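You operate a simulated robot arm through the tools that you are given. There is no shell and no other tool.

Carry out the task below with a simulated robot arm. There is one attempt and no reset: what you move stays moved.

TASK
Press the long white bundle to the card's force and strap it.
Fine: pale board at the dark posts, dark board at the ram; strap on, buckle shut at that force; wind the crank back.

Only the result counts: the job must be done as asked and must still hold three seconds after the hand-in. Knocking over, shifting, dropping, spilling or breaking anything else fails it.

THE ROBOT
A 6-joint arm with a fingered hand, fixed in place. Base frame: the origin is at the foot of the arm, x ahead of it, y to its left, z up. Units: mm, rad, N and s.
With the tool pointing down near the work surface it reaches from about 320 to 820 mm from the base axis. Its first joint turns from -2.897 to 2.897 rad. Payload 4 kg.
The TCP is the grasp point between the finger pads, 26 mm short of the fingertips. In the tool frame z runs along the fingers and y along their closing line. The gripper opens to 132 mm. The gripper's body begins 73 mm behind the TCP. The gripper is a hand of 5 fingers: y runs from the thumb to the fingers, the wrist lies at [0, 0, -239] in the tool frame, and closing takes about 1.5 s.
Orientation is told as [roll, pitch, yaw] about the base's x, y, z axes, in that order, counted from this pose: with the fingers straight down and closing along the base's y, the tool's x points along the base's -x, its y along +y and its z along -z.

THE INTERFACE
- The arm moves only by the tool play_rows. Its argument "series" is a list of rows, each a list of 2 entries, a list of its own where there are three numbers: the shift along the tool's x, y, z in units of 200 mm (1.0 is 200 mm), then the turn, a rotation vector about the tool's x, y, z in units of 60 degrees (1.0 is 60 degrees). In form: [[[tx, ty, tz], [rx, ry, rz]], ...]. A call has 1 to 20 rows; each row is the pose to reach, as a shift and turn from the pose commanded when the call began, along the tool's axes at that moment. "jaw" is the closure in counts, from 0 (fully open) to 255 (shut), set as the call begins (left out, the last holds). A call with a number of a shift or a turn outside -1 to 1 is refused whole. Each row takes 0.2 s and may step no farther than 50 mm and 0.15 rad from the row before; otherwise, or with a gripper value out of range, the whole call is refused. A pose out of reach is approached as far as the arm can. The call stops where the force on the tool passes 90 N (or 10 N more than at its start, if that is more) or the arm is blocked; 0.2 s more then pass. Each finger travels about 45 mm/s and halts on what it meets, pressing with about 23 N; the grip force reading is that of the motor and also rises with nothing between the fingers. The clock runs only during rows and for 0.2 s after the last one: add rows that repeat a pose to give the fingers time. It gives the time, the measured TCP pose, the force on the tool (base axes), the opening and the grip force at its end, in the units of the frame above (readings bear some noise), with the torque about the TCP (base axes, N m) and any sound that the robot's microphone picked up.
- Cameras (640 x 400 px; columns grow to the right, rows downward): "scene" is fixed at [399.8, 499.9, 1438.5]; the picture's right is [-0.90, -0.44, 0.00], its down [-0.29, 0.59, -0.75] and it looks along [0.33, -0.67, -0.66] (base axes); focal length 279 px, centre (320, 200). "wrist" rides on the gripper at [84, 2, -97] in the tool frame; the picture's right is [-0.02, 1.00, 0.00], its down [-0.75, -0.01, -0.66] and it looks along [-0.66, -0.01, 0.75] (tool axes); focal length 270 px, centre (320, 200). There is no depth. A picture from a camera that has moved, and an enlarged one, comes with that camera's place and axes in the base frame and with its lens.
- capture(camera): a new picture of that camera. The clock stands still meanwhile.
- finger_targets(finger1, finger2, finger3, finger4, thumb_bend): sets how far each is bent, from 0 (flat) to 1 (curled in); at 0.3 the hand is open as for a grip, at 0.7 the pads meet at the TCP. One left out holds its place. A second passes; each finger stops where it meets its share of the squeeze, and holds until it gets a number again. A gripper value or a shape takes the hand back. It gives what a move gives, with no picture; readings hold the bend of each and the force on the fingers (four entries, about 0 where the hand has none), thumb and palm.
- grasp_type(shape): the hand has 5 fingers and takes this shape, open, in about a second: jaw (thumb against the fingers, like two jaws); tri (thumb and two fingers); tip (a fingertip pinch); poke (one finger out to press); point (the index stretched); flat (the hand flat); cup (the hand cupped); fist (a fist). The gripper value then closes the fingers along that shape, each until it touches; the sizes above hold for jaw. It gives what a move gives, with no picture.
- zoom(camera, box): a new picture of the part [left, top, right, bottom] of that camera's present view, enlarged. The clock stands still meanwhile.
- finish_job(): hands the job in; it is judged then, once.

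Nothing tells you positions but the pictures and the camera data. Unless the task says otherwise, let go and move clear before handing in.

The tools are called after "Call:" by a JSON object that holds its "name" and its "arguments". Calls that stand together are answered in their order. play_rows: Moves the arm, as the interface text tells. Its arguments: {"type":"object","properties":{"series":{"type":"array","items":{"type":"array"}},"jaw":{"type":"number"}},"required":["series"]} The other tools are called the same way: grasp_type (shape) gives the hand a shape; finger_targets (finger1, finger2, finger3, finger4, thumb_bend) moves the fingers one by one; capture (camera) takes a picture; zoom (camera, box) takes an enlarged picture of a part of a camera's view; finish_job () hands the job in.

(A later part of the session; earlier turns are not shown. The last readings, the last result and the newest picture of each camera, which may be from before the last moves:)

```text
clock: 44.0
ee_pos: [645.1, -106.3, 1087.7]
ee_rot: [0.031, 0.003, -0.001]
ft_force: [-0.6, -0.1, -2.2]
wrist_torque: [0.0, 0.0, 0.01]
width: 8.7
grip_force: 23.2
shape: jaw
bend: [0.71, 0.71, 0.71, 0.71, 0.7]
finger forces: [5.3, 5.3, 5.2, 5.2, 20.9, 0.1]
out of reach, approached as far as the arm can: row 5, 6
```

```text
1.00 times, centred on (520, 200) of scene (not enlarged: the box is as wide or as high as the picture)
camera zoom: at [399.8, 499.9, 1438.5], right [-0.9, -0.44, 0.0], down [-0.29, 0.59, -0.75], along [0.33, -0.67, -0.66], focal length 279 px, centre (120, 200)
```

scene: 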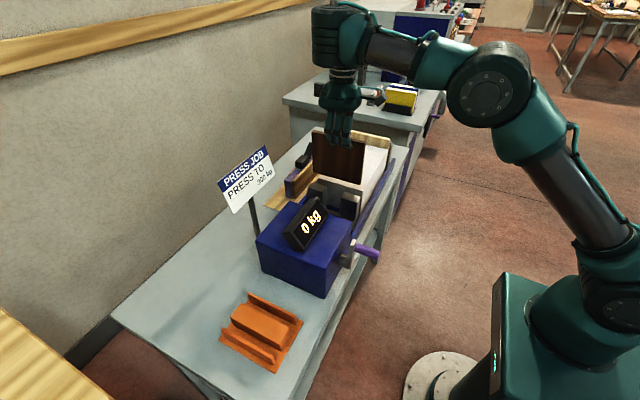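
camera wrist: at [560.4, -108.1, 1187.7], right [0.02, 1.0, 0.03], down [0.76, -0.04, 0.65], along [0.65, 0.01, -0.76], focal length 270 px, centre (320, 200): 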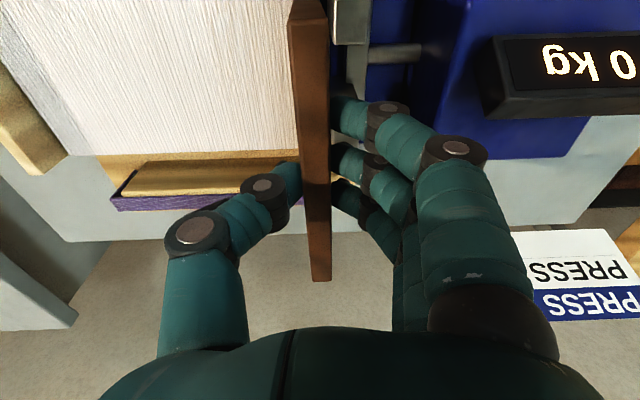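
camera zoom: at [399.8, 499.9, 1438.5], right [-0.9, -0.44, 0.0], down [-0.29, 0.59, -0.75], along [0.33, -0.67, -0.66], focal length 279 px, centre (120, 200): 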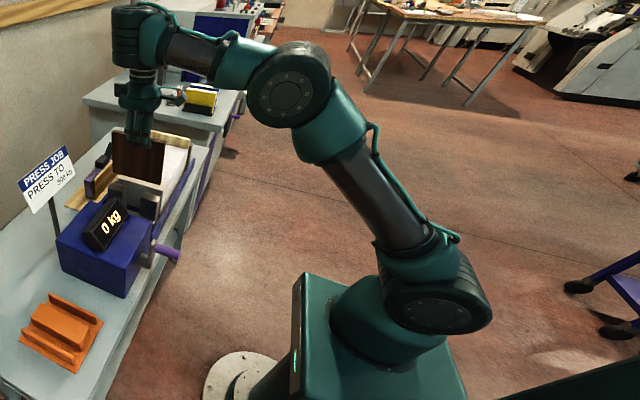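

The limit seems tied to the small tool roll rather than to position, because unrolled poses this low were fine. I'll level the tool again, since this gap is wide enough for the board's slight tilt, and see whether the limit clears.

Call:
{"name": "play_rows", "arguments": {"series": [[[0.01, 0.005, -0.01], [0.01, 0, 0]], [[0.022, 0.01, -0.01], [0.03, 0, 0]], [[0.022, 0.01, -0.01], [0.03, 0, 0]]]}}

Call:
{"name": "play_rows", "arguments": {"series": [[[0, 0, 0.04], [0, 0, 0]], [[0, 0, 0.08], [0, 0, 0]], [[0, 0, 0.08], [0, 0, 0]]]}}

Call:
{"name": "capture", "arguments": {"camera": "wrist"}}

Call:
{"name": "zoom", "arguments": {"camera": "wrist", "box": [230, 0, 390, 100]}}

```text
clock: 44.8
ee_pos: [641.8, -105.1, 1092.9]
ee_rot: [0.0, 0.005, 0.0]
ft_force: [1.2, 0.8, -1.9]
wrist_torque: [0.02, 0.02, 0.02]
width: 8.7
grip_force: 23.3
shape: jaw
bend: [0.71, 0.71, 0.71, 0.71, 0.7]
finger forces: [5.3, 5.2, 5.2, 5.1, 20.8, 0.0]
```

```text
clock: 45.6
ee_pos: [649.8, -90.7, 1083.9]
ee_rot: [-0.016, 0.007, -0.02]
ft_force: [-0.6, -1.0, -1.9]
wrist_torque: [0.02, -0.01, 0.03]
width: 8.5
grip_force: 23.3
shape: jaw
bend: [0.71, 0.71, 0.71, 0.71, 0.7]
finger forces: [5.6, 5.5, 5.5, 5.3, 21.9, 0.1]
out of reach, approached as far as the arm can: row 1, 2, 3
```

```text
taken
camera wrist: at [564.9, -86.5, 1183.2], right [0.04, 1.0, -0.02], down [0.76, -0.02, 0.65], along [0.65, -0.04, -0.76], focal length 270 px, centre (320, 200)
```

wrist: 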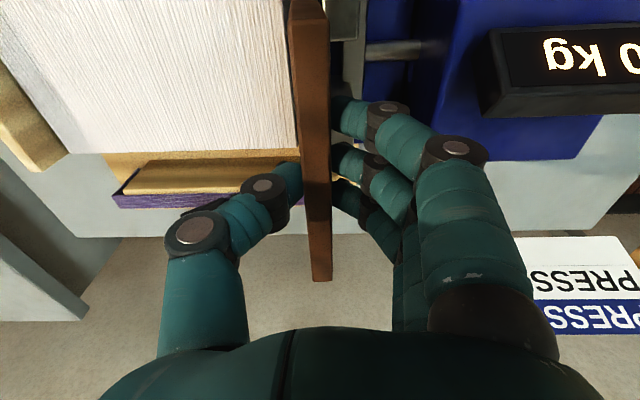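

```text
4.00 times, centred on (310, 50) of wrist
camera zoom: at [564.9, -86.5, 1183.2], right [0.04, 1.0, -0.02], down [0.76, -0.02, 0.65], along [0.65, -0.04, -0.76], focal length 1081 px, centre (360, 800)
```

zoom: 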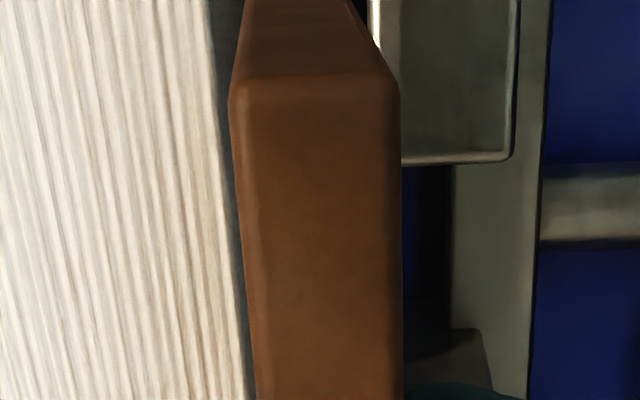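

I think I understand now: with the forearm near horizontal the wrist passes a singular posture, and a rolled tool makes it jam there, while a perfectly level tool passes through. I'll go back up, level the tool fully, and come down unrolled.

Call:
{"name": "play_rows", "arguments": {"series": [[[0.01, -0.01, -0.13], [-0.004, -0.002, -0.005]], [[0.02, -0.03, -0.27], [-0.008, -0.004, -0.01]], [[0.035, -0.05, -0.4], [-0.012, -0.006, -0.015]], [[0.045, -0.065, -0.53], [-0.0153, -0.0067, -0.0191]], [[0.045, -0.065, -0.53], [-0.0153, -0.0067, -0.0191]], [[0.045, -0.065, -0.53], [-0.0153, -0.0067, -0.0191]]]}}

Call:
{"name": "capture", "arguments": {"camera": "scene"}}

Call:
{"name": "capture", "arguments": {"camera": "wrist"}}

```text
clock: 47.0
ee_pos: [632.9, -117.7, 1181.1]
ee_rot: [0.016, -0.007, 0.022]
ft_force: [0.4, 0.3, -0.8]
wrist_torque: [0.04, 0.02, 0.03]
width: 9.0
grip_force: 22.4
shape: jaw
bend: [0.71, 0.71, 0.71, 0.71, 0.7]
finger forces: [5.5, 5.5, 5.4, 5.1, 21.3, 0.0]
```

```text
taken
```

scene: 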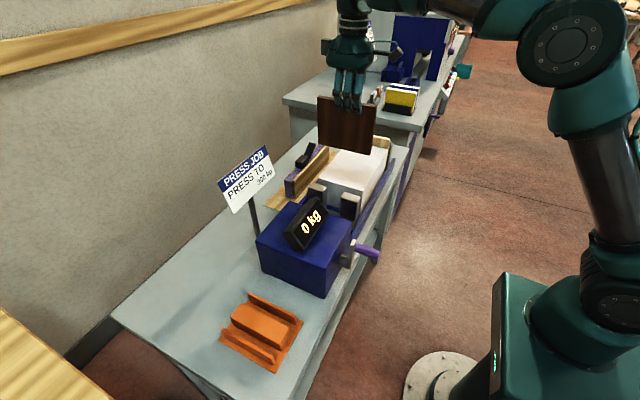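

```text
taken
camera wrist: at [545.9, -118.4, 1278.6], right [0.0, 1.0, 0.02], down [0.75, -0.01, 0.66], along [0.66, 0.01, -0.75], focal length 270 px, centre (320, 200)
```

wrist: 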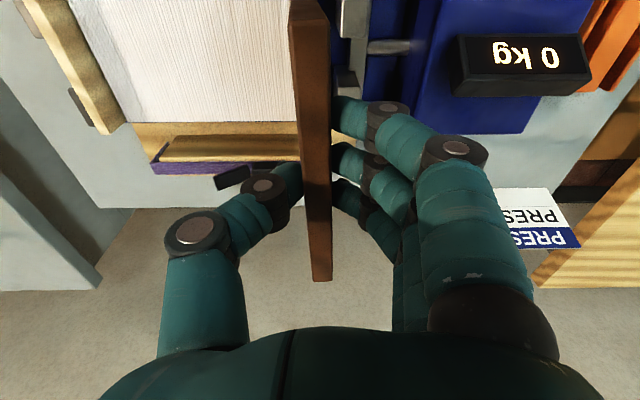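

Call:
{"name": "play_rows", "arguments": {"series": [[[0, 0.03, 0], [0.008, 0.0034, 0.01]], [[-0.035, 0.062, 0], [0.0153, 0.0067, 0.0191]], [[-0.035, 0.062, 0], [0.0153, 0.0067, 0.0191]]]}}

Call:
{"name": "play_rows", "arguments": {"series": [[[0, 0, 0], [0, 0, 0]]]}}

Call:
{"name": "play_rows", "arguments": {"series": [[[0, 0, 0], [0, 0, 0]]]}}

Call:
{"name": "capture", "arguments": {"camera": "wrist"}}

```text
clock: 47.8
ee_pos: [638.1, -104.0, 1182.2]
ee_rot: [0.0, 0.001, 0.002]
ft_force: [0.1, 0.9, -1.6]
wrist_torque: [-0.01, 0.02, -0.02]
width: 8.8
grip_force: 23.1
shape: jaw
bend: [0.71, 0.71, 0.71, 0.71, 0.7]
finger forces: [5.5, 5.4, 5.4, 5.1, 21.3, 0.0]
```

```text
clock: 48.2
ee_pos: [637.7, -104.3, 1181.5]
ee_rot: [0.0, 0.0, -0.001]
ft_force: [1.2, 0.2, -2.2]
wrist_torque: [0.02, -0.01, 0.01]
width: 9.0
grip_force: 23.4
shape: jaw
bend: [0.71, 0.71, 0.71, 0.71, 0.7]
finger forces: [5.5, 5.3, 5.4, 5.3, 21.3, 0.0]
```

```text
clock: 48.6
ee_pos: [638.0, -103.9, 1181.8]
ee_rot: [-0.001, 0.001, -0.001]
ft_force: [-0.3, -0.5, -1.5]
wrist_torque: [-0.01, -0.01, -0.05]
width: 9.2
grip_force: 23.0
shape: jaw
bend: [0.71, 0.71, 0.71, 0.71, 0.7]
finger forces: [5.5, 5.4, 5.4, 5.1, 21.3, 0.0]
```

```text
taken
camera wrist: at [553.2, -102.8, 1279.6], right [0.02, 1.0, 0.0], down [0.75, -0.01, 0.66], along [0.66, -0.01, -0.75], focal length 270 px, centre (320, 200)
```

wrist: 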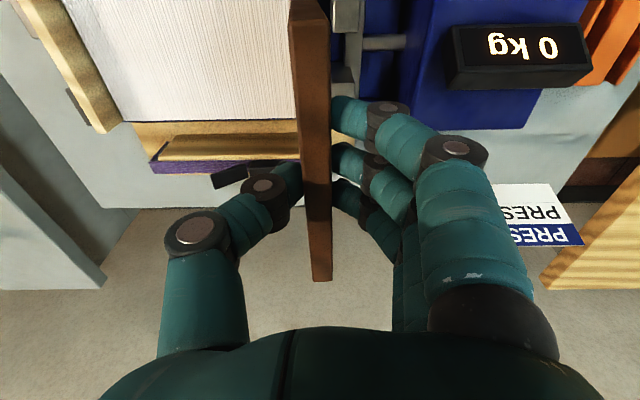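

Call:
{"name": "play_rows", "arguments": {"series": [[[-0.01, 0, 0.1], [0, 0, 0]], [[-0.01, 0, 0.2], [0, 0, 0]], [[-0.01, 0, 0.3], [0, 0, 0]], [[-0.01, 0, 0.4], [0, 0, 0]], [[-0.01, 0, 0.5], [0, 0, 0]], [[-0.01, 0, 0.5], [0, 0, 0]]]}}

Call:
{"name": "zoom", "arguments": {"camera": "wrist", "box": [230, 0, 390, 100]}}

Call:
{"name": "capture", "arguments": {"camera": "scene"}}

```text
clock: 50.0
ee_pos: [640.9, -104.5, 1081.6]
ee_rot: [0.0, 0.001, 0.0]
ft_force: [0.0, -0.9, -2.1]
wrist_torque: [-0.02, 0.02, 0.01]
width: 9.1
grip_force: 23.1
shape: jaw
bend: [0.71, 0.71, 0.71, 0.71, 0.7]
finger forces: [5.5, 5.3, 5.5, 5.2, 21.3, 0.0]
```

```text
4.00 times, centred on (310, 50) of wrist
camera zoom: at [555.8, -103.2, 1179.7], right [0.02, 1.0, 0.0], down [0.75, -0.01, 0.66], along [0.66, -0.01, -0.75], focal length 1081 px, centre (360, 800)
```

zoom: 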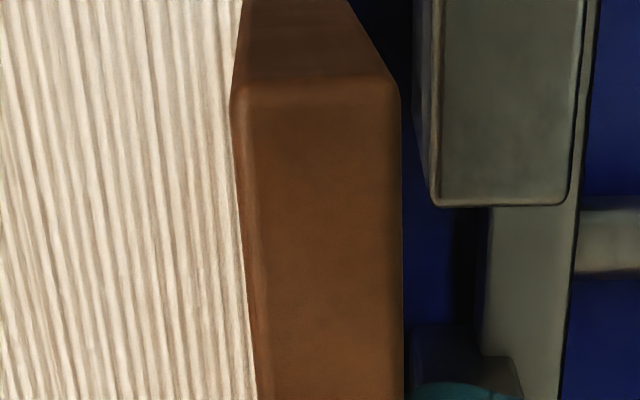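

```text
taken
```

scene: 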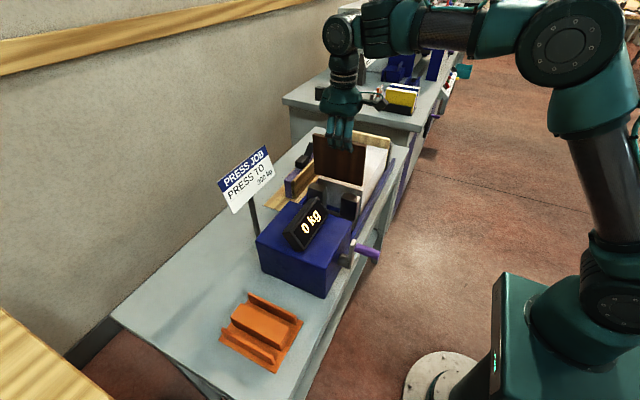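

It now passes cleanly, and the board is centred in the ram-side gap with clearance on both sides. I'll lower it to just above the bed floor.

Call:
{"name": "play_rows", "arguments": {"series": [[[0, 0, 0.1], [0, 0, 0]], [[0, 0, 0.2], [0, 0, 0]], [[0, 0, 0.3], [0, 0, 0]], [[0, 0, 0.4], [0, 0, 0]], [[0, 0, 0.5], [0, 0, 0]], [[0, 0, 0.58], [0, 0, 0]], [[0, 0, 0.58], [0, 0, 0]]]}}

Call:
{"name": "capture", "arguments": {"camera": "wrist"}}

Call:
{"name": "zoom", "arguments": {"camera": "scene", "box": [280, 110, 420, 230]}}

```text
clock: 51.2
ee_pos: [641.5, -103.7, 994.9]
ee_rot: [-0.001, -0.014, 0.002]
ft_force: [0.5, -0.6, -2.3]
wrist_torque: [0.01, 0.04, 0.01]
width: 11.0
grip_force: 22.8
shape: jaw
bend: [0.67, 0.67, 0.68, 0.68, 0.75]
finger forces: [6.6, 6.6, 6.6, 6.5, 26.4, 0.0]
stopped in row 5: the force on the tool passed its limit at 100 N (the readings are from after the stop); the commanded pose is now the measured one
```

```text
taken
camera wrist: at [556.4, -102.8, 1091.8], right [0.02, 1.0, 0.0], down [0.74, -0.01, 0.67], along [0.67, -0.01, -0.74], focal length 270 px, centre (320, 200)
```

wrist: 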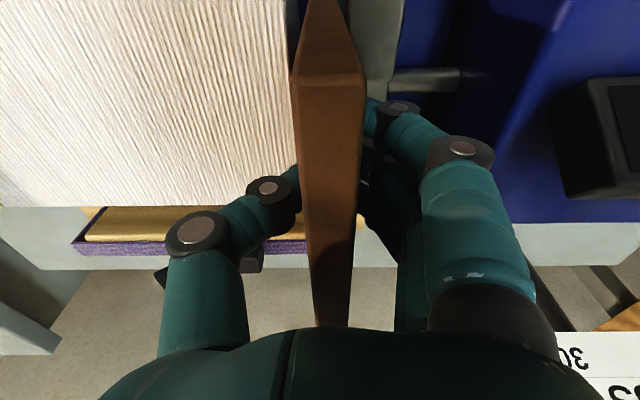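

```text
3.33 times, centred on (350, 170) of scene
camera zoom: at [399.8, 499.9, 1438.5], right [-0.9, -0.44, 0.0], down [-0.29, 0.59, -0.75], along [0.33, -0.67, -0.66], focal length 929 px, centre (220, 300)
```

zoom: 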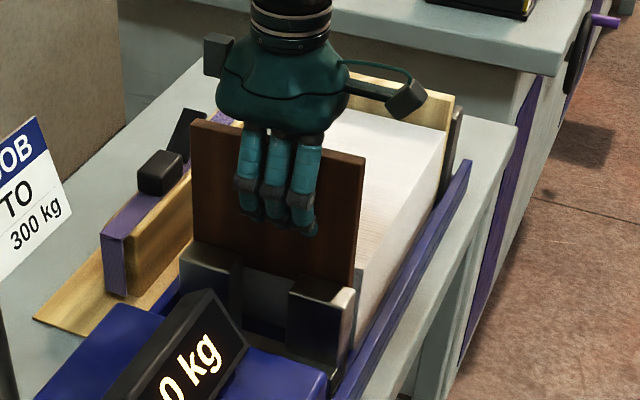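

The board caught on something: force stopped the move, and the board slid up in the grip, with its bottom now at about z≈910 near the bundle's top edge. I'll inspect closely.

Call:
{"name": "zoom", "arguments": {"camera": "wrist", "box": [240, 0, 400, 100]}}

Call:
{"name": "zoom", "arguments": {"camera": "scene", "box": [310, 150, 374, 220]}}

Call:
{"name": "zoom", "arguments": {"camera": "wrist", "box": [240, 170, 420, 340]}}

```text
4.00 times, centred on (320, 50) of wrist
camera zoom: at [556.4, -102.8, 1091.8], right [0.02, 1.0, 0.0], down [0.74, -0.01, 0.67], along [0.67, -0.01, -0.74], focal length 1081 px, centre (320, 800)
```

zoom: 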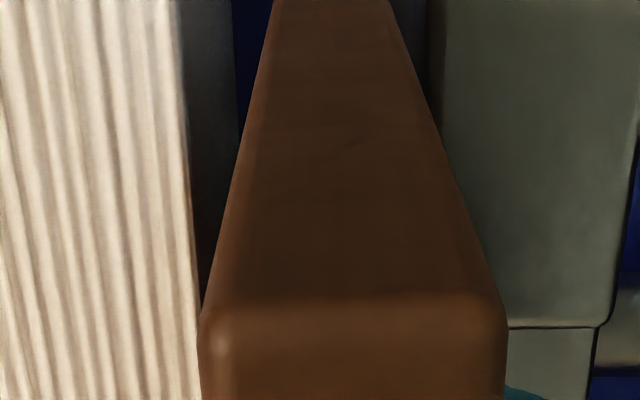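

```text
5.71 times, centred on (342, 185) of scene
camera zoom: at [399.8, 499.9, 1438.5], right [-0.9, -0.44, 0.0], down [-0.29, 0.59, -0.75], along [0.33, -0.67, -0.66], focal length 1592 px, centre (194, 286)
```

zoom: 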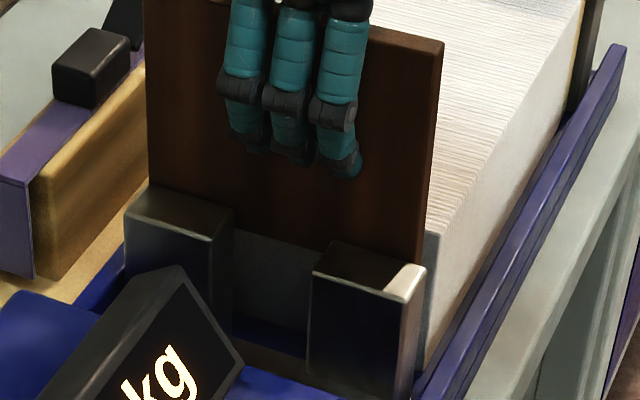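

```text
2.35 times, centred on (330, 255) of wrist
camera zoom: at [556.4, -102.8, 1091.8], right [0.02, 1.0, 0.0], down [0.74, -0.01, 0.67], along [0.67, -0.01, -0.74], focal length 636 px, centre (296, 71)
```

zoom: 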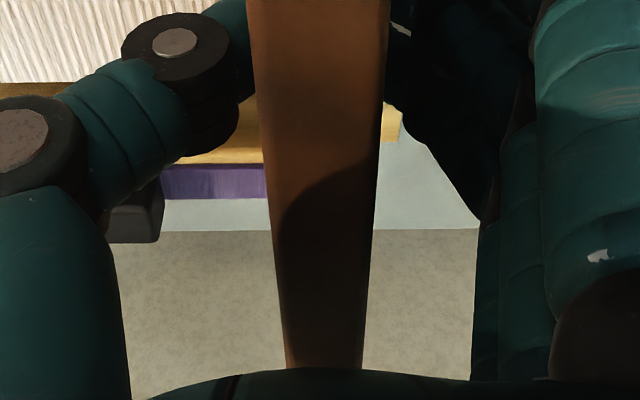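

The gap itself is clear: the board is now vertical at y −108.6…−94.6 with its bottom just below the bundle top and no load on it, but it sits 45 mm higher in the grip. I'll level the small pitch, recentre it slightly, and lower it gently in small steps, checking force.

Call:
{"name": "play_rows", "arguments": {"series": [[[0.01, -0.005, 0], [0, 0.007, 0]], [[0.02, -0.01, 0], [0, 0.0134, 0]], [[0.02, -0.01, 0.025], [0, 0.0134, 0]], [[0.02, -0.01, 0.05], [0, 0.0134, 0]], [[0.02, -0.01, 0.075], [0, 0.0134, 0]], [[0.02, -0.01, 0.075], [0, 0.0134, 0]]]}}

Call:
{"name": "capture", "arguments": {"camera": "wrist"}}

Call:
{"name": "zoom", "arguments": {"camera": "wrist", "box": [240, 0, 400, 100]}}

Call:
{"name": "zoom", "arguments": {"camera": "scene", "box": [310, 150, 374, 220]}}

```text
clock: 52.6
ee_pos: [638.5, -105.4, 981.5]
ee_rot: [-0.002, -0.003, 0.005]
ft_force: [1.3, -0.6, -1.8]
wrist_torque: [-0.01, 0.02, 0.0]
width: 10.8
grip_force: 22.8
shape: jaw
bend: [0.67, 0.67, 0.68, 0.68, 0.75]
finger forces: [6.6, 6.6, 6.7, 6.5, 26.2, 0.0]
```

```text
taken
camera wrist: at [553.6, -104.4, 1079.1], right [0.02, 1.0, 0.0], down [0.75, -0.01, 0.66], along [0.66, -0.01, -0.75], focal length 270 px, centre (320, 200)
```

wrist: 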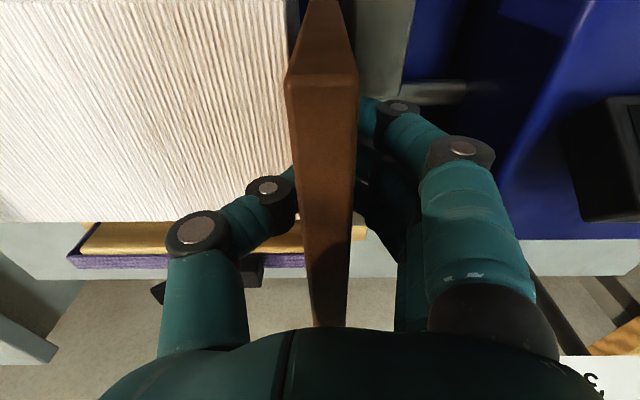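

```text
4.00 times, centred on (320, 50) of wrist
camera zoom: at [553.6, -104.4, 1079.1], right [0.02, 1.0, 0.0], down [0.75, -0.01, 0.66], along [0.66, -0.01, -0.75], focal length 1081 px, centre (320, 800)
```

zoom: 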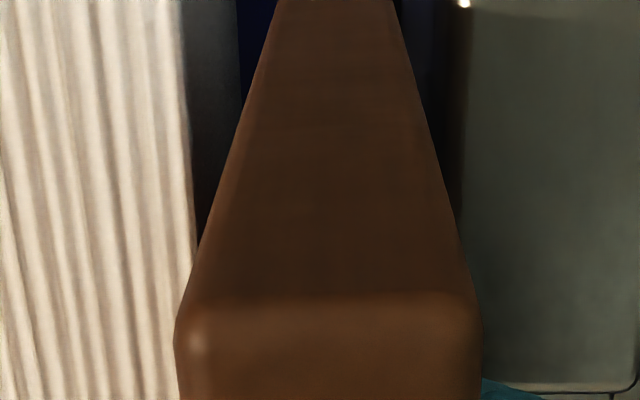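

```text
5.71 times, centred on (342, 185) of scene
camera zoom: at [399.8, 499.9, 1438.5], right [-0.9, -0.44, 0.0], down [-0.29, 0.59, -0.75], along [0.33, -0.67, -0.66], focal length 1592 px, centre (194, 286)
```

zoom: 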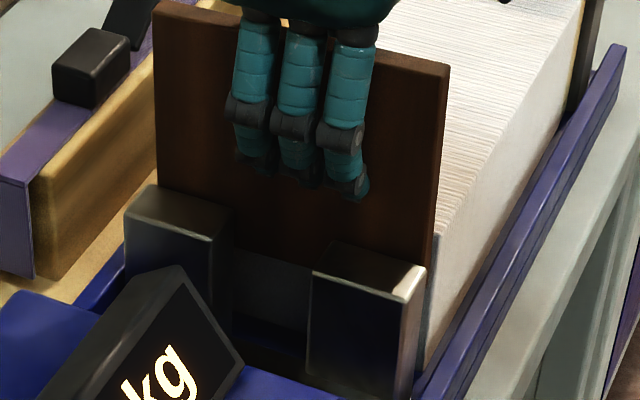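

No contact force now. I'll continue gently until the fingertips are just above the prong and bundle tops.

Call:
{"name": "play_rows", "arguments": {"series": [[[0, 0, 0.025], [0, 0, 0]], [[0, 0, 0.05], [0, 0, 0]], [[0, 0, 0.075], [0, 0, 0]], [[0, 0, 0.1], [0, 0, 0]], [[0, 0, 0.125], [0, 0, 0]], [[0, 0, 0.15], [0, 0, 0]], [[0, 0, 0.15], [0, 0, 0]]]}}

Call:
{"name": "zoom", "arguments": {"camera": "wrist", "box": [240, 0, 400, 100]}}

Call:
{"name": "zoom", "arguments": {"camera": "scene", "box": [310, 150, 374, 220]}}

```text
clock: 54.2
ee_pos: [639.2, -105.9, 953.2]
ee_rot: [0.0, -0.004, 0.007]
ft_force: [-2.3, 1.4, 14.2]
wrist_torque: [0.29, -0.18, 0.19]
width: 11.1
grip_force: 22.8
shape: jaw
bend: [0.68, 0.67, 0.68, 0.7, 0.75]
finger forces: [11.9, 6.3, 6.6, 20.1, 27.9, 0.0]
```

```text
4.00 times, centred on (320, 50) of wrist
camera zoom: at [553.5, -104.5, 1050.7], right [0.02, 1.0, 0.0], down [0.75, -0.01, 0.66], along [0.66, -0.01, -0.75], focal length 1081 px, centre (320, 800)
```

zoom: 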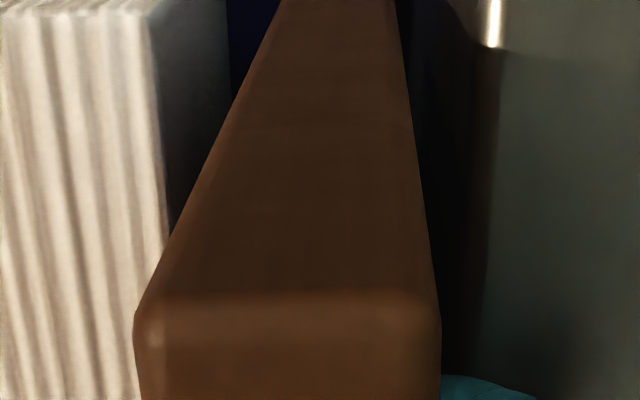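

```text
5.71 times, centred on (342, 185) of scene
camera zoom: at [399.8, 499.9, 1438.5], right [-0.9, -0.44, 0.0], down [-0.29, 0.59, -0.75], along [0.33, -0.67, -0.66], focal length 1592 px, centre (194, 286)
```

zoom: 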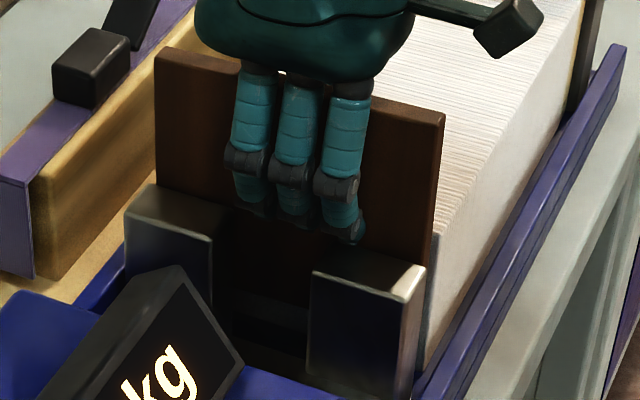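

The outer fingertips just touched the prong tops. I'll raise 4 mm and open only slightly, so the board slides down into the gap while the fingers still guide its top edge.

Call:
{"name": "play_rows", "arguments": {"series": [[[0, 0, -0.02], [0, 0, 0]], [[0, 0, -0.02], [0, 0, 0]]]}}

Call:
{"name": "play_rows", "arguments": {"series": [[[0, 0, 0], [0, 0, 0]], [[0, 0, 0], [0, 0, 0]], [[0, 0, 0], [0, 0, 0]], [[0, 0, 0], [0, 0, 0]], [[0, 0, 0], [0, 0, 0]]], "jaw": 195}}

Call:
{"name": "capture", "arguments": {"camera": "wrist"}}

Call:
{"name": "zoom", "arguments": {"camera": "scene", "box": [300, 140, 380, 220]}}

```text
clock: 54.8
ee_pos: [638.6, -106.3, 955.9]
ee_rot: [-0.001, -0.003, 0.004]
ft_force: [-0.9, 0.2, -2.0]
wrist_torque: [0.0, 0.04, 0.01]
width: 10.8
grip_force: 23.2
shape: jaw
bend: [0.67, 0.67, 0.68, 0.69, 0.74]
finger forces: [6.9, 6.5, 6.3, 6.7, 26.4, 0.0]
```

```text
clock: 56.0
ee_pos: [638.0, -106.1, 956.2]
ee_rot: [-0.002, -0.002, 0.005]
ft_force: [0.0, -0.2, -0.1]
wrist_torque: [-0.04, 0.01, -0.01]
width: 30.4
grip_force: 0.2
shape: jaw
bend: [0.73, 0.73, 0.73, 0.73, 0.7]
finger forces: [0.0, 0.0, 0.0, 0.0, 0.1, 0.1]
```

```text
taken
camera wrist: at [553.6, -104.5, 1053.7], right [0.02, 1.0, 0.0], down [0.75, -0.01, 0.66], along [0.66, -0.01, -0.75], focal length 270 px, centre (320, 200)
```

wrist: 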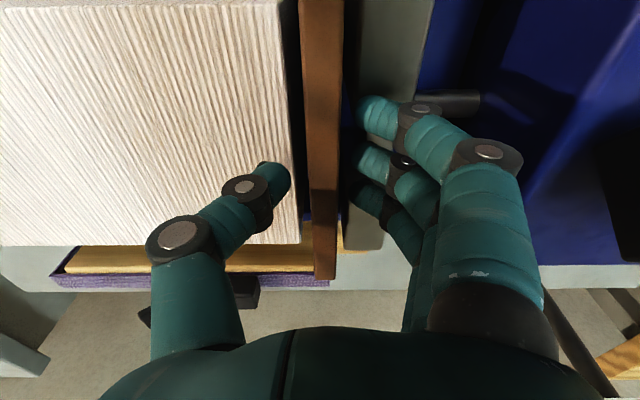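

```text
5.00 times, centred on (340, 180) of scene
camera zoom: at [399.8, 499.9, 1438.5], right [-0.9, -0.44, 0.0], down [-0.29, 0.59, -0.75], along [0.33, -0.67, -0.66], focal length 1393 px, centre (220, 300)
```

zoom: 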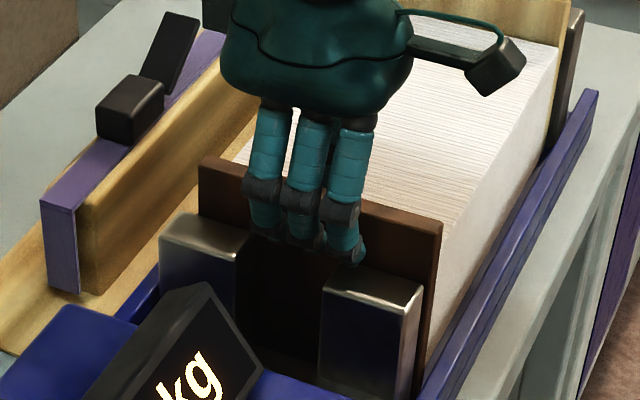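

Both boards now stand in place, the dark one upright at y≈−104 by the ram. I'll rise and move to where I can study the crank handle.

Call:
{"name": "play_rows", "arguments": {"series": [[[0, 0, -0.1], [0, 0, 0]], [[0, 0, -0.25], [0, 0, 0]], [[0, 0, -0.5], [-0.0014, 0.0024, 0.0048]], [[0, 0, -0.72], [-0.0014, 0.0024, 0.0048]], [[0.1, 0.1, -0.9], [-0.0014, 0.0024, 0.0048]], [[0.25, 0.2, -0.95], [-0.0014, 0.0024, 0.0048]], [[0.4, 0.35, -0.95], [-0.0014, 0.0024, 0.0048]], [[0.55, 0.5, -0.95], [-0.0014, 0.0024, 0.0048]], [[0.7, 0.65, -0.95], [-0.0014, 0.0024, 0.0048]], [[0.85, 0.8, -0.95], [-0.0014, 0.0024, 0.0048]], [[1.0, 0.95, -0.95], [-0.0014, 0.0024, 0.0048]], [[1.0, 0.95, -0.95], [-0.0014, 0.0024, 0.0048]]]}}

Call:
{"name": "capture", "arguments": {"camera": "wrist"}}

Call:
{"name": "capture", "arguments": {"camera": "scene"}}

```text
clock: 58.6
ee_pos: [436.8, 82.7, 1145.3]
ee_rot: [0.0, -0.001, -0.002]
ft_force: [0.4, -0.7, -0.4]
wrist_torque: [-0.02, -0.01, -0.01]
width: 30.6
grip_force: 0.0
shape: jaw
bend: [0.73, 0.73, 0.73, 0.73, 0.7]
finger forces: [0.0, 0.0, 0.0, 0.1, 0.0, 0.1]
```

```text
taken
camera wrist: at [352.1, 84.3, 1242.9], right [0.02, 1.0, 0.0], down [0.75, -0.02, 0.66], along [0.66, -0.01, -0.75], focal length 270 px, centre (320, 200)
```

wrist: 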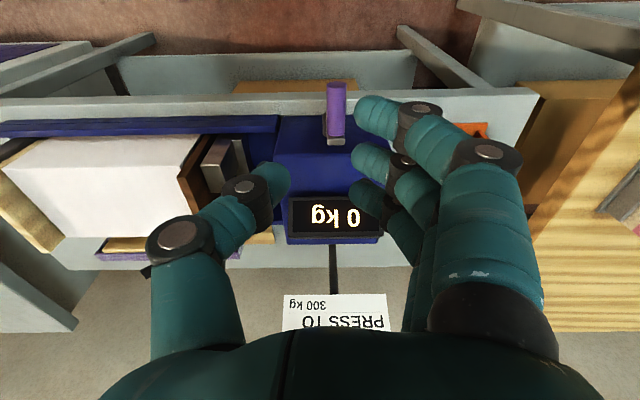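

```text
taken
```

scene: 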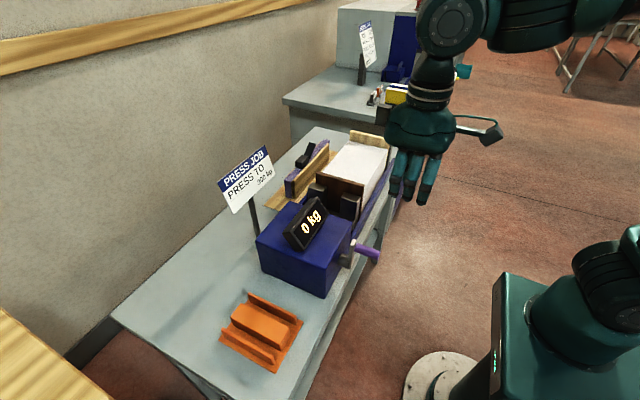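

Call:
{"name": "zoom", "arguments": {"camera": "wrist", "box": [270, 70, 400, 160]}}

Call:
{"name": "zoom", "arguments": {"camera": "scene", "box": [330, 230, 394, 275]}}

Call:
{"name": "zoom", "arguments": {"camera": "wrist", "box": [0, 100, 320, 280]}}

```text
4.44 times, centred on (335, 115) of wrist
camera zoom: at [352.1, 84.3, 1242.9], right [0.02, 1.0, 0.0], down [0.75, -0.02, 0.66], along [0.66, -0.01, -0.75], focal length 1201 px, centre (253, 578)
```

zoom: 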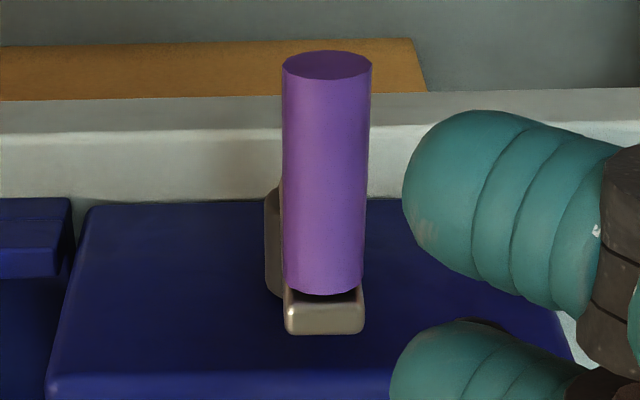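

```text
8.89 times, centred on (362, 252) of scene
camera zoom: at [399.8, 499.9, 1438.5], right [-0.9, -0.44, 0.0], down [-0.29, 0.59, -0.75], along [0.33, -0.67, -0.66], focal length 2476 px, centre (-53, -267)
```

zoom: 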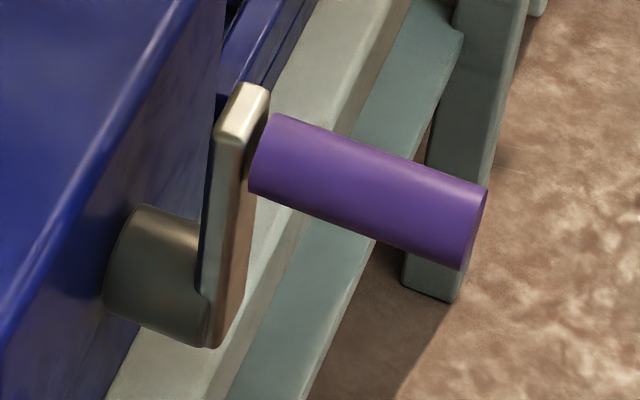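

```text
2.00 times, centred on (160, 190) of wrist
camera zoom: at [352.1, 84.3, 1242.9], right [0.02, 1.0, 0.0], down [0.75, -0.02, 0.66], along [0.66, -0.01, -0.75], focal length 541 px, centre (640, 220)
```

zoom: 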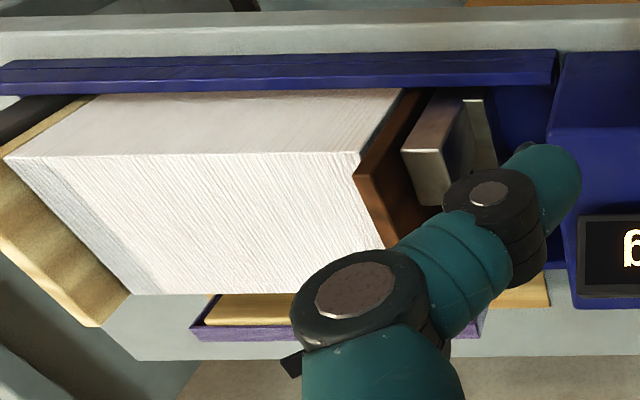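

The handle runs from x≈450 to 505 at y≈100, z≈942 (about 21 mm thick), with the crank arm pointing up. I'll view it from the side to locate the hub.

Call:
{"name": "play_rows", "arguments": {"series": [[[0, 0.2, 0], [0, 0, 0]], [[0, 0.4, 0], [0, 0, 0]], [[0, 0.5, 0], [0, 0, 0]], [[0, 0.5, 0], [0, 0, 0]]]}}

Call:
{"name": "zoom", "arguments": {"camera": "wrist", "box": [150, 50, 310, 150]}}

Call:
{"name": "play_rows", "arguments": {"series": [[[0, -0.24, 0], [0, 0, 0]], [[0, -0.48, 0], [0, 0, 0]], [[0, -0.72, 0], [0, 0, 0]], [[0, -0.96, 0], [0, 0, 0]], [[0, -0.96, 0], [0, 0, 0]]]}}

Call:
{"name": "zoom", "arguments": {"camera": "wrist", "box": [300, 50, 460, 150]}}

```text
clock: 59.6
ee_pos: [436.7, 183.1, 1144.8]
ee_rot: [0.0, 0.0, -0.001]
ft_force: [0.7, -0.1, 0.5]
wrist_torque: [0.0, -0.01, -0.02]
width: 30.4
grip_force: 0.0
shape: jaw
bend: [0.73, 0.73, 0.73, 0.73, 0.7]
finger forces: [0.0, 0.0, 0.0, 0.0, 0.0, 0.0]
```

```text
4.00 times, centred on (230, 100) of wrist
camera zoom: at [352.2, 185.6, 1243.4], right [0.02, 1.0, 0.0], down [0.75, -0.02, 0.66], along [0.66, -0.01, -0.75], focal length 1081 px, centre (680, 600)
```

zoom: 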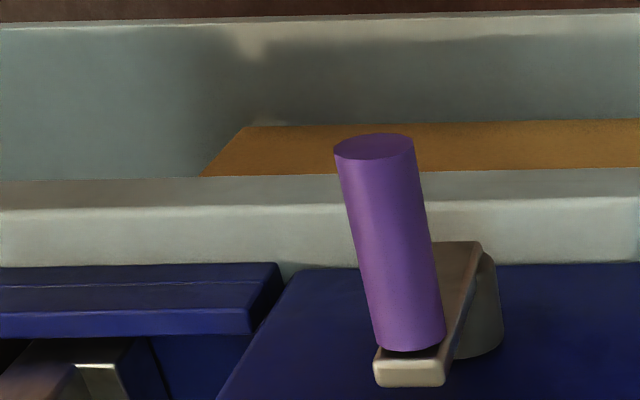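

```text
clock: 60.8
ee_pos: [436.0, -6.6, 1143.4]
ee_rot: [-0.001, 0.0, 0.001]
ft_force: [-1.0, 0.5, 0.1]
wrist_torque: [0.01, -0.02, -0.04]
width: 30.6
grip_force: 0.0
shape: jaw
bend: [0.73, 0.73, 0.73, 0.73, 0.7]
finger forces: [0.1, 0.0, 0.0, 0.0, 0.0, 0.1]
```

```text
4.00 times, centred on (380, 100) of wrist
camera zoom: at [350.9, -6.6, 1242.0], right [0.02, 1.0, 0.0], down [0.75, -0.02, 0.66], along [0.66, -0.01, -0.75], focal length 1081 px, centre (80, 600)
```

zoom: 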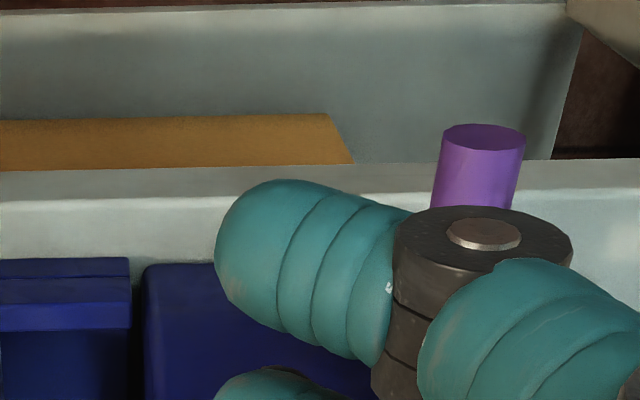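

The crank arm points straight up: handle centre is at about (480, 100.6, 941.5), and the hub is about 50–55 mm below it. I'll open the hand wider and hover above the handle's outer half, so the fingers stay clear of the crank arm plate.

Call:
{"name": "play_rows", "arguments": {"series": [[[-0.04, 0.2, 0], [0, 0, 0]], [[-0.08, 0.4, 0], [0, 0, 0]], [[-0.1125, 0.545, 0.1], [0, 0, 0]], [[-0.1125, 0.545, 0.3], [0, 0, 0]], [[-0.1125, 0.545, 0.47], [0, 0, 0]], [[-0.1125, 0.545, 0.47], [0, 0, 0]]], "jaw": 110}}

Call:
{"name": "capture", "arguments": {"camera": "wrist"}}

Call:
{"name": "zoom", "arguments": {"camera": "scene", "box": [310, 150, 440, 290]}}

```text
clock: 62.2
ee_pos: [461.3, 100.6, 1050.9]
ee_rot: [0.0, 0.0, 0.0]
ft_force: [0.9, -0.9, -0.4]
wrist_torque: [0.02, 0.0, 0.03]
width: 74.3
grip_force: 0.0
shape: jaw
bend: [0.72, 0.72, 0.72, 0.72, 0.7]
finger forces: [0.0, 0.1, 0.1, 0.0, 0.0, 0.0]
```

```text
taken
camera wrist: at [376.1, 102.1, 1148.6], right [0.02, 1.0, 0.0], down [0.75, -0.02, 0.66], along [0.66, -0.01, -0.75], focal length 270 px, centre (320, 200)
```

wrist: 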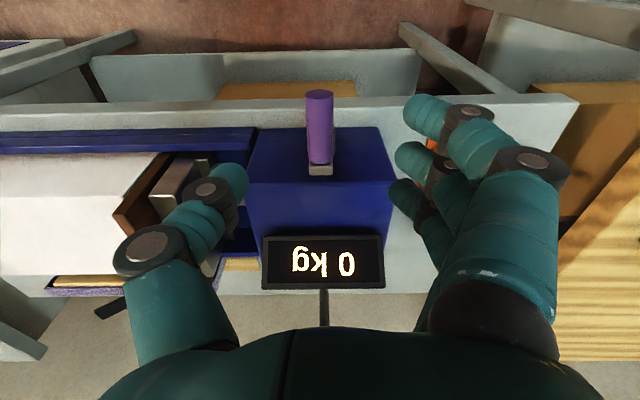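

```text
2.86 times, centred on (375, 220) of scene
camera zoom: at [399.8, 499.9, 1438.5], right [-0.9, -0.44, 0.0], down [-0.29, 0.59, -0.75], along [0.33, -0.67, -0.66], focal length 796 px, centre (163, 143)
```

zoom: 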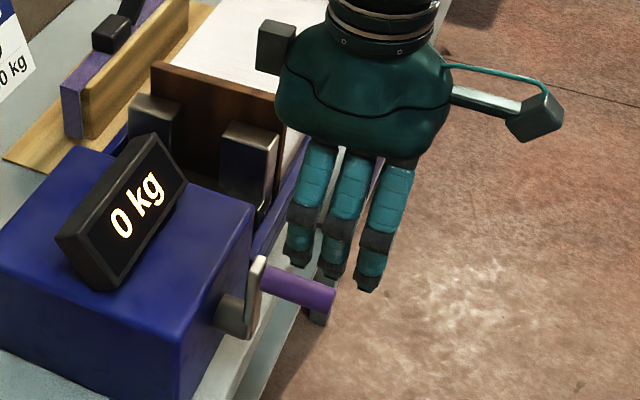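

Call:
{"name": "play_rows", "arguments": {"series": [[[0.02, 0, 0.2], [0, 0, 0]], [[0.02, 0, 0.4], [0, 0, 0]], [[0.02, 0, 0.5], [0, 0, 0]], [[0.02, 0, 0.545], [0, 0, 0]], [[0.02, 0, 0.545], [0, 0, 0]]]}}

Call:
{"name": "capture", "arguments": {"camera": "wrist"}}

Call:
{"name": "zoom", "arguments": {"camera": "scene", "box": [320, 200, 420, 290]}}

```text
clock: 63.4
ee_pos: [456.0, 100.6, 942.0]
ee_rot: [-0.001, 0.0, 0.0]
ft_force: [-0.3, 0.1, -0.2]
wrist_torque: [-0.02, 0.01, 0.0]
width: 74.2
grip_force: 0.0
shape: jaw
bend: [0.72, 0.72, 0.72, 0.72, 0.7]
finger forces: [0.0, 0.0, 0.1, 0.0, 0.1, 0.0]
```

```text
taken
camera wrist: at [371.2, 102.0, 1039.5], right [0.02, 1.0, 0.0], down [0.75, -0.02, 0.66], along [0.66, -0.01, -0.75], focal length 270 px, centre (320, 200)
```

wrist: 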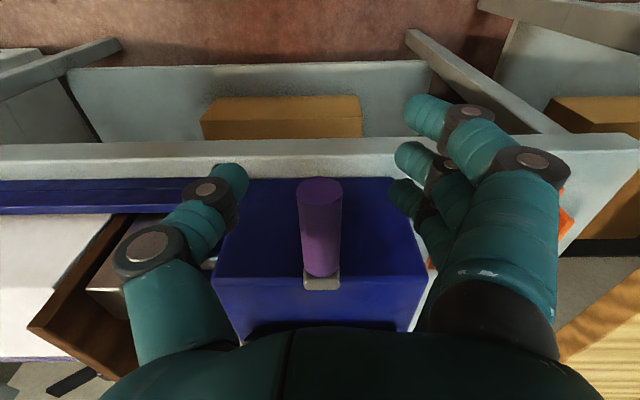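

```text
4.44 times, centred on (370, 245) of scene
camera zoom: at [399.8, 499.9, 1438.5], right [-0.9, -0.44, 0.0], down [-0.29, 0.59, -0.75], along [0.33, -0.67, -0.66], focal length 1238 px, centre (98, 0)
```

zoom: 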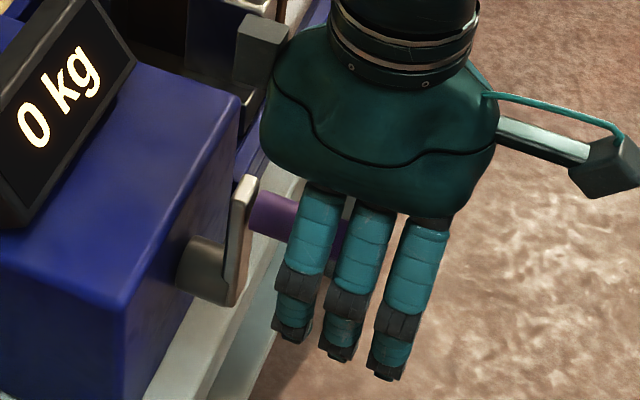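

Call:
{"name": "zoom", "arguments": {"camera": "wrist", "box": [360, 80, 580, 280]}}

Call:
{"name": "zoom", "arguments": {"camera": "wrist", "box": [270, 160, 370, 300]}}

Call:
{"name": "zoom", "arguments": {"camera": "scene", "box": [350, 215, 420, 290]}}

```text
2.00 times, centred on (470, 180) of wrist
camera zoom: at [371.2, 102.0, 1039.5], right [0.02, 1.0, 0.0], down [0.75, -0.02, 0.66], along [0.66, -0.01, -0.75], focal length 541 px, centre (20, 240)
```

zoom: 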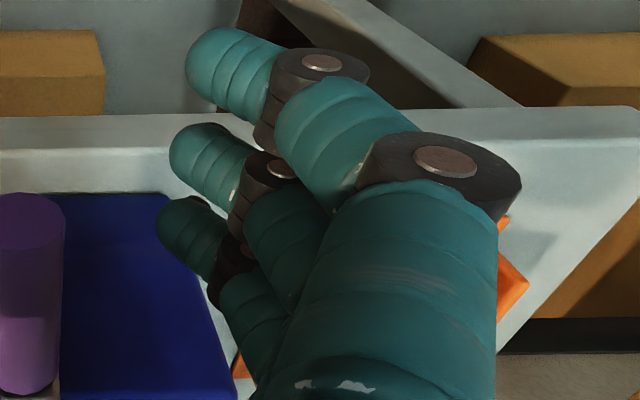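

```text
2.86 times, centred on (320, 230) of wrist
camera zoom: at [371.2, 102.0, 1039.5], right [0.02, 1.0, 0.0], down [0.75, -0.02, 0.66], along [0.66, -0.01, -0.75], focal length 772 px, centre (320, 114)
```

zoom: 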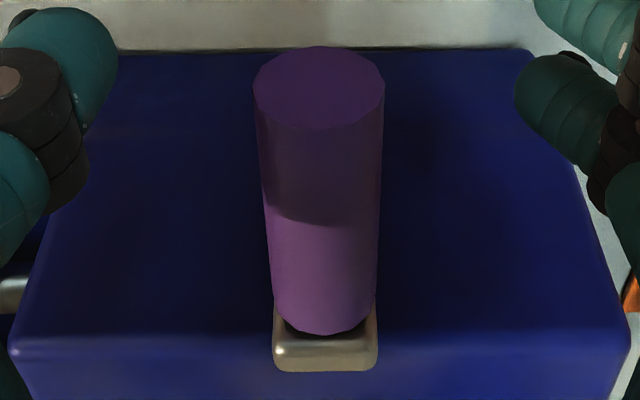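

```text
5.33 times, centred on (385, 252) of scene
camera zoom: at [399.8, 499.9, 1438.5], right [-0.9, -0.44, 0.0], down [-0.29, 0.59, -0.75], along [0.33, -0.67, -0.66], focal length 1486 px, centre (-27, -80)
```

zoom: 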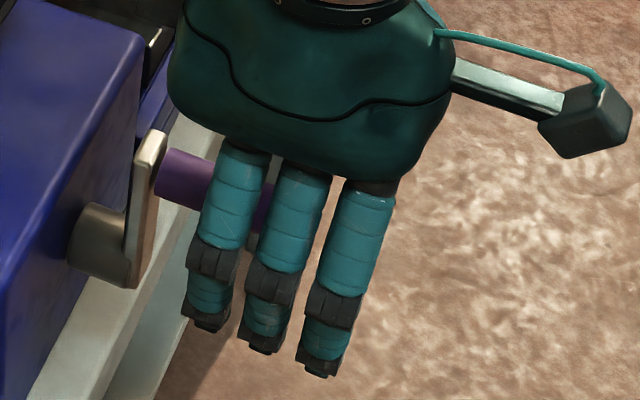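

The fingers straddle the handle with about 7 mm to the crank arm plate. I'll close on the handle.

Call:
{"name": "play_rows", "arguments": {"series": [[[0, 0, 0], [0, 0, 0]], [[0, 0, 0], [0, 0, 0]], [[0, 0, 0], [0, 0, 0]], [[0, 0, 0], [0, 0, 0]], [[0, 0, 0], [0, 0, 0]], [[0, 0, 0], [0, 0, 0]], [[0, 0, 0], [0, 0, 0]], [[0, 0, 0], [0, 0, 0]]], "jaw": 255}}

Call:
{"name": "capture", "arguments": {"camera": "wrist"}}

Call:
{"name": "zoom", "arguments": {"camera": "scene", "box": [320, 200, 420, 290]}}

```text
clock: 65.2
ee_pos: [455.1, 99.7, 940.8]
ee_rot: [-0.001, 0.001, 0.0]
ft_force: [0.7, -3.9, -15.0]
wrist_torque: [0.04, 0.05, 0.19]
width: 0.0
grip_force: 22.9
shape: jaw
bend: [0.66, 0.67, 0.68, 0.68, 0.71]
finger forces: [0.0, 5.2, 5.3, 5.3, 22.1, 0.0]
```

```text
taken
camera wrist: at [371.2, 101.8, 1039.3], right [0.02, 1.0, 0.0], down [0.75, -0.02, 0.66], along [0.66, -0.01, -0.75], focal length 270 px, centre (320, 200)
```

wrist: 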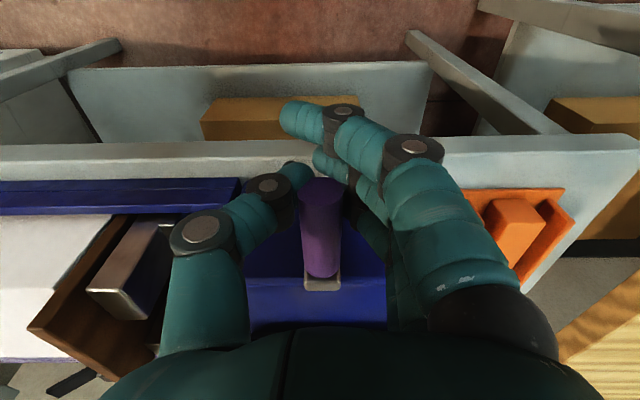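

```text
4.44 times, centred on (370, 245) of scene
camera zoom: at [399.8, 499.9, 1438.5], right [-0.9, -0.44, 0.0], down [-0.29, 0.59, -0.75], along [0.33, -0.67, -0.66], focal length 1238 px, centre (98, 0)
```

zoom: 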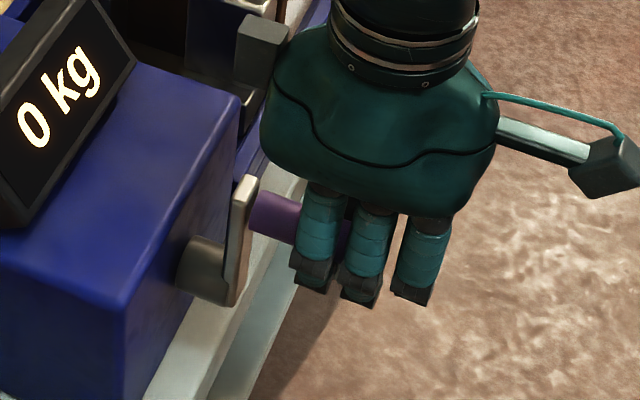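

The handle is held. I'll test-turn 30° clockwise as seen from the robot and watch forces and the ram.

Call:
{"name": "play_rows", "arguments": {"series": [[[0, -0.0346, 0.0023], [0, 0, 0]], [[0, -0.0686, 0.009], [0, 0, 0]], [[0, -0.1014, 0.0202], [0, 0, 0]], [[0, -0.1325, 0.0355], [0, 0, 0]], [[0, -0.1325, 0.0355], [0, 0, 0]]]}}

Call:
{"name": "capture", "arguments": {"camera": "wrist"}}

Call:
{"name": "zoom", "arguments": {"camera": "scene", "box": [310, 170, 420, 290]}}

```text
clock: 66.4
ee_pos: [456.6, 74.1, 934.9]
ee_rot: [0.0, 0.001, -0.001]
ft_force: [-4.4, 15.7, -20.4]
wrist_torque: [0.11, 0.09, 0.28]
width: 0.0
grip_force: 23.5
shape: jaw
bend: [0.66, 0.66, 0.68, 0.68, 0.72]
finger forces: [0.0, 6.4, 5.8, 5.7, 15.8, 0.0]
```

```text
taken
camera wrist: at [371.2, 76.2, 1032.6], right [0.02, 1.0, 0.0], down [0.75, -0.01, 0.66], along [0.66, -0.01, -0.75], focal length 270 px, centre (320, 200)
```

wrist: 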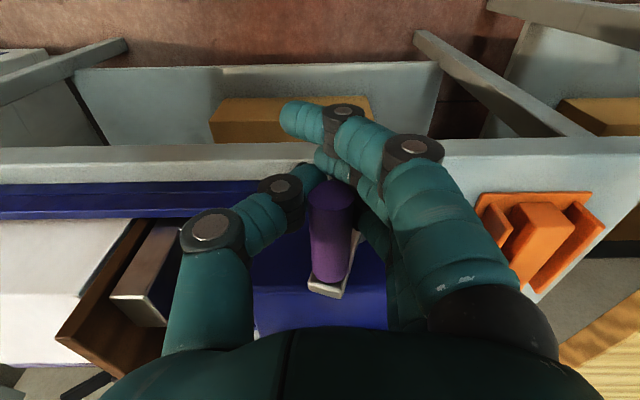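

```text
3.33 times, centred on (365, 230) of scene
camera zoom: at [399.8, 499.9, 1438.5], right [-0.9, -0.44, 0.0], down [-0.29, 0.59, -0.75], along [0.33, -0.67, -0.66], focal length 929 px, centre (170, 100)
```

zoom: 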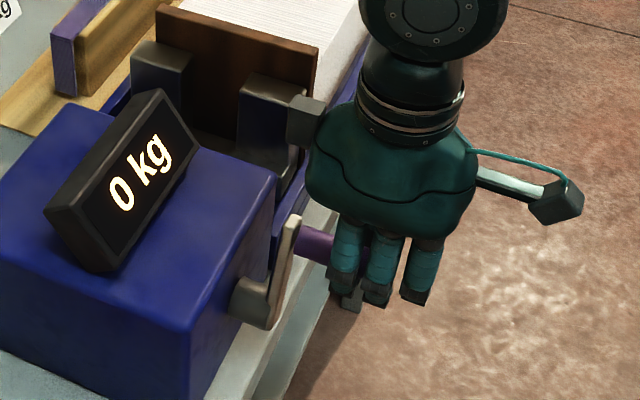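

It turns. I'll continue to 90° in small steps and read the forces to refine the circle.

Call:
{"name": "play_rows", "arguments": {"series": [[[0, -0.0539, 0.0413], [0, 0, 0]], [[0, -0.0952, 0.0952], [0, 0, 0]], [[0, -0.1212, 0.1579], [0, 0, 0]], [[0, -0.13, 0.2252], [0, 0, 0]], [[0, -0.13, 0.2252], [0, 0, 0]]]}}

Call:
{"name": "zoom", "arguments": {"camera": "wrist", "box": [200, 130, 420, 320]}}

Call:
{"name": "zoom", "arguments": {"camera": "scene", "box": [310, 170, 420, 290]}}

```text
clock: 67.6
ee_pos: [456.7, 47.4, 889.9]
ee_rot: [0.0, -0.001, -0.001]
ft_force: [0.1, -0.2, -0.1]
wrist_torque: [-0.02, 0.02, 0.01]
width: 0.0
grip_force: 23.1
shape: jaw
bend: [0.66, 0.67, 0.69, 0.71, 0.74]
finger forces: [0.0, 0.1, 0.0, 0.0, 0.0, 0.0]
```

```text
2.11 times, centred on (310, 225) of wrist
camera zoom: at [371.0, 49.6, 987.9], right [0.02, 1.0, 0.0], down [0.75, -0.02, 0.66], along [0.66, -0.01, -0.75], focal length 569 px, centre (341, 147)
```

zoom: 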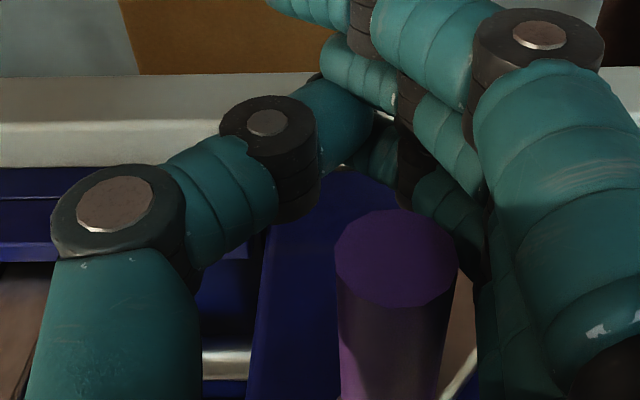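

```text
3.33 times, centred on (365, 230) of scene
camera zoom: at [399.8, 499.9, 1438.5], right [-0.9, -0.44, 0.0], down [-0.29, 0.59, -0.75], along [0.33, -0.67, -0.66], focal length 929 px, centre (170, 100)
```

zoom: 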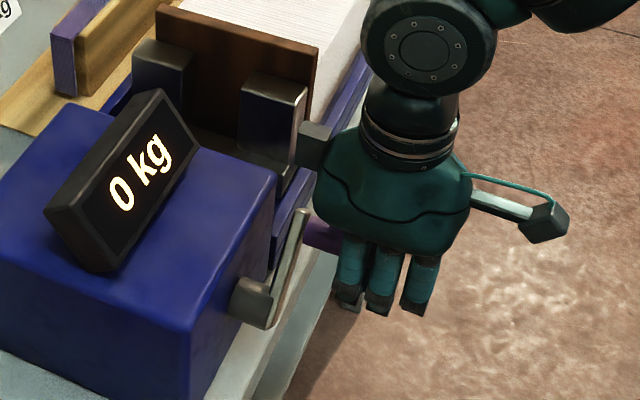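

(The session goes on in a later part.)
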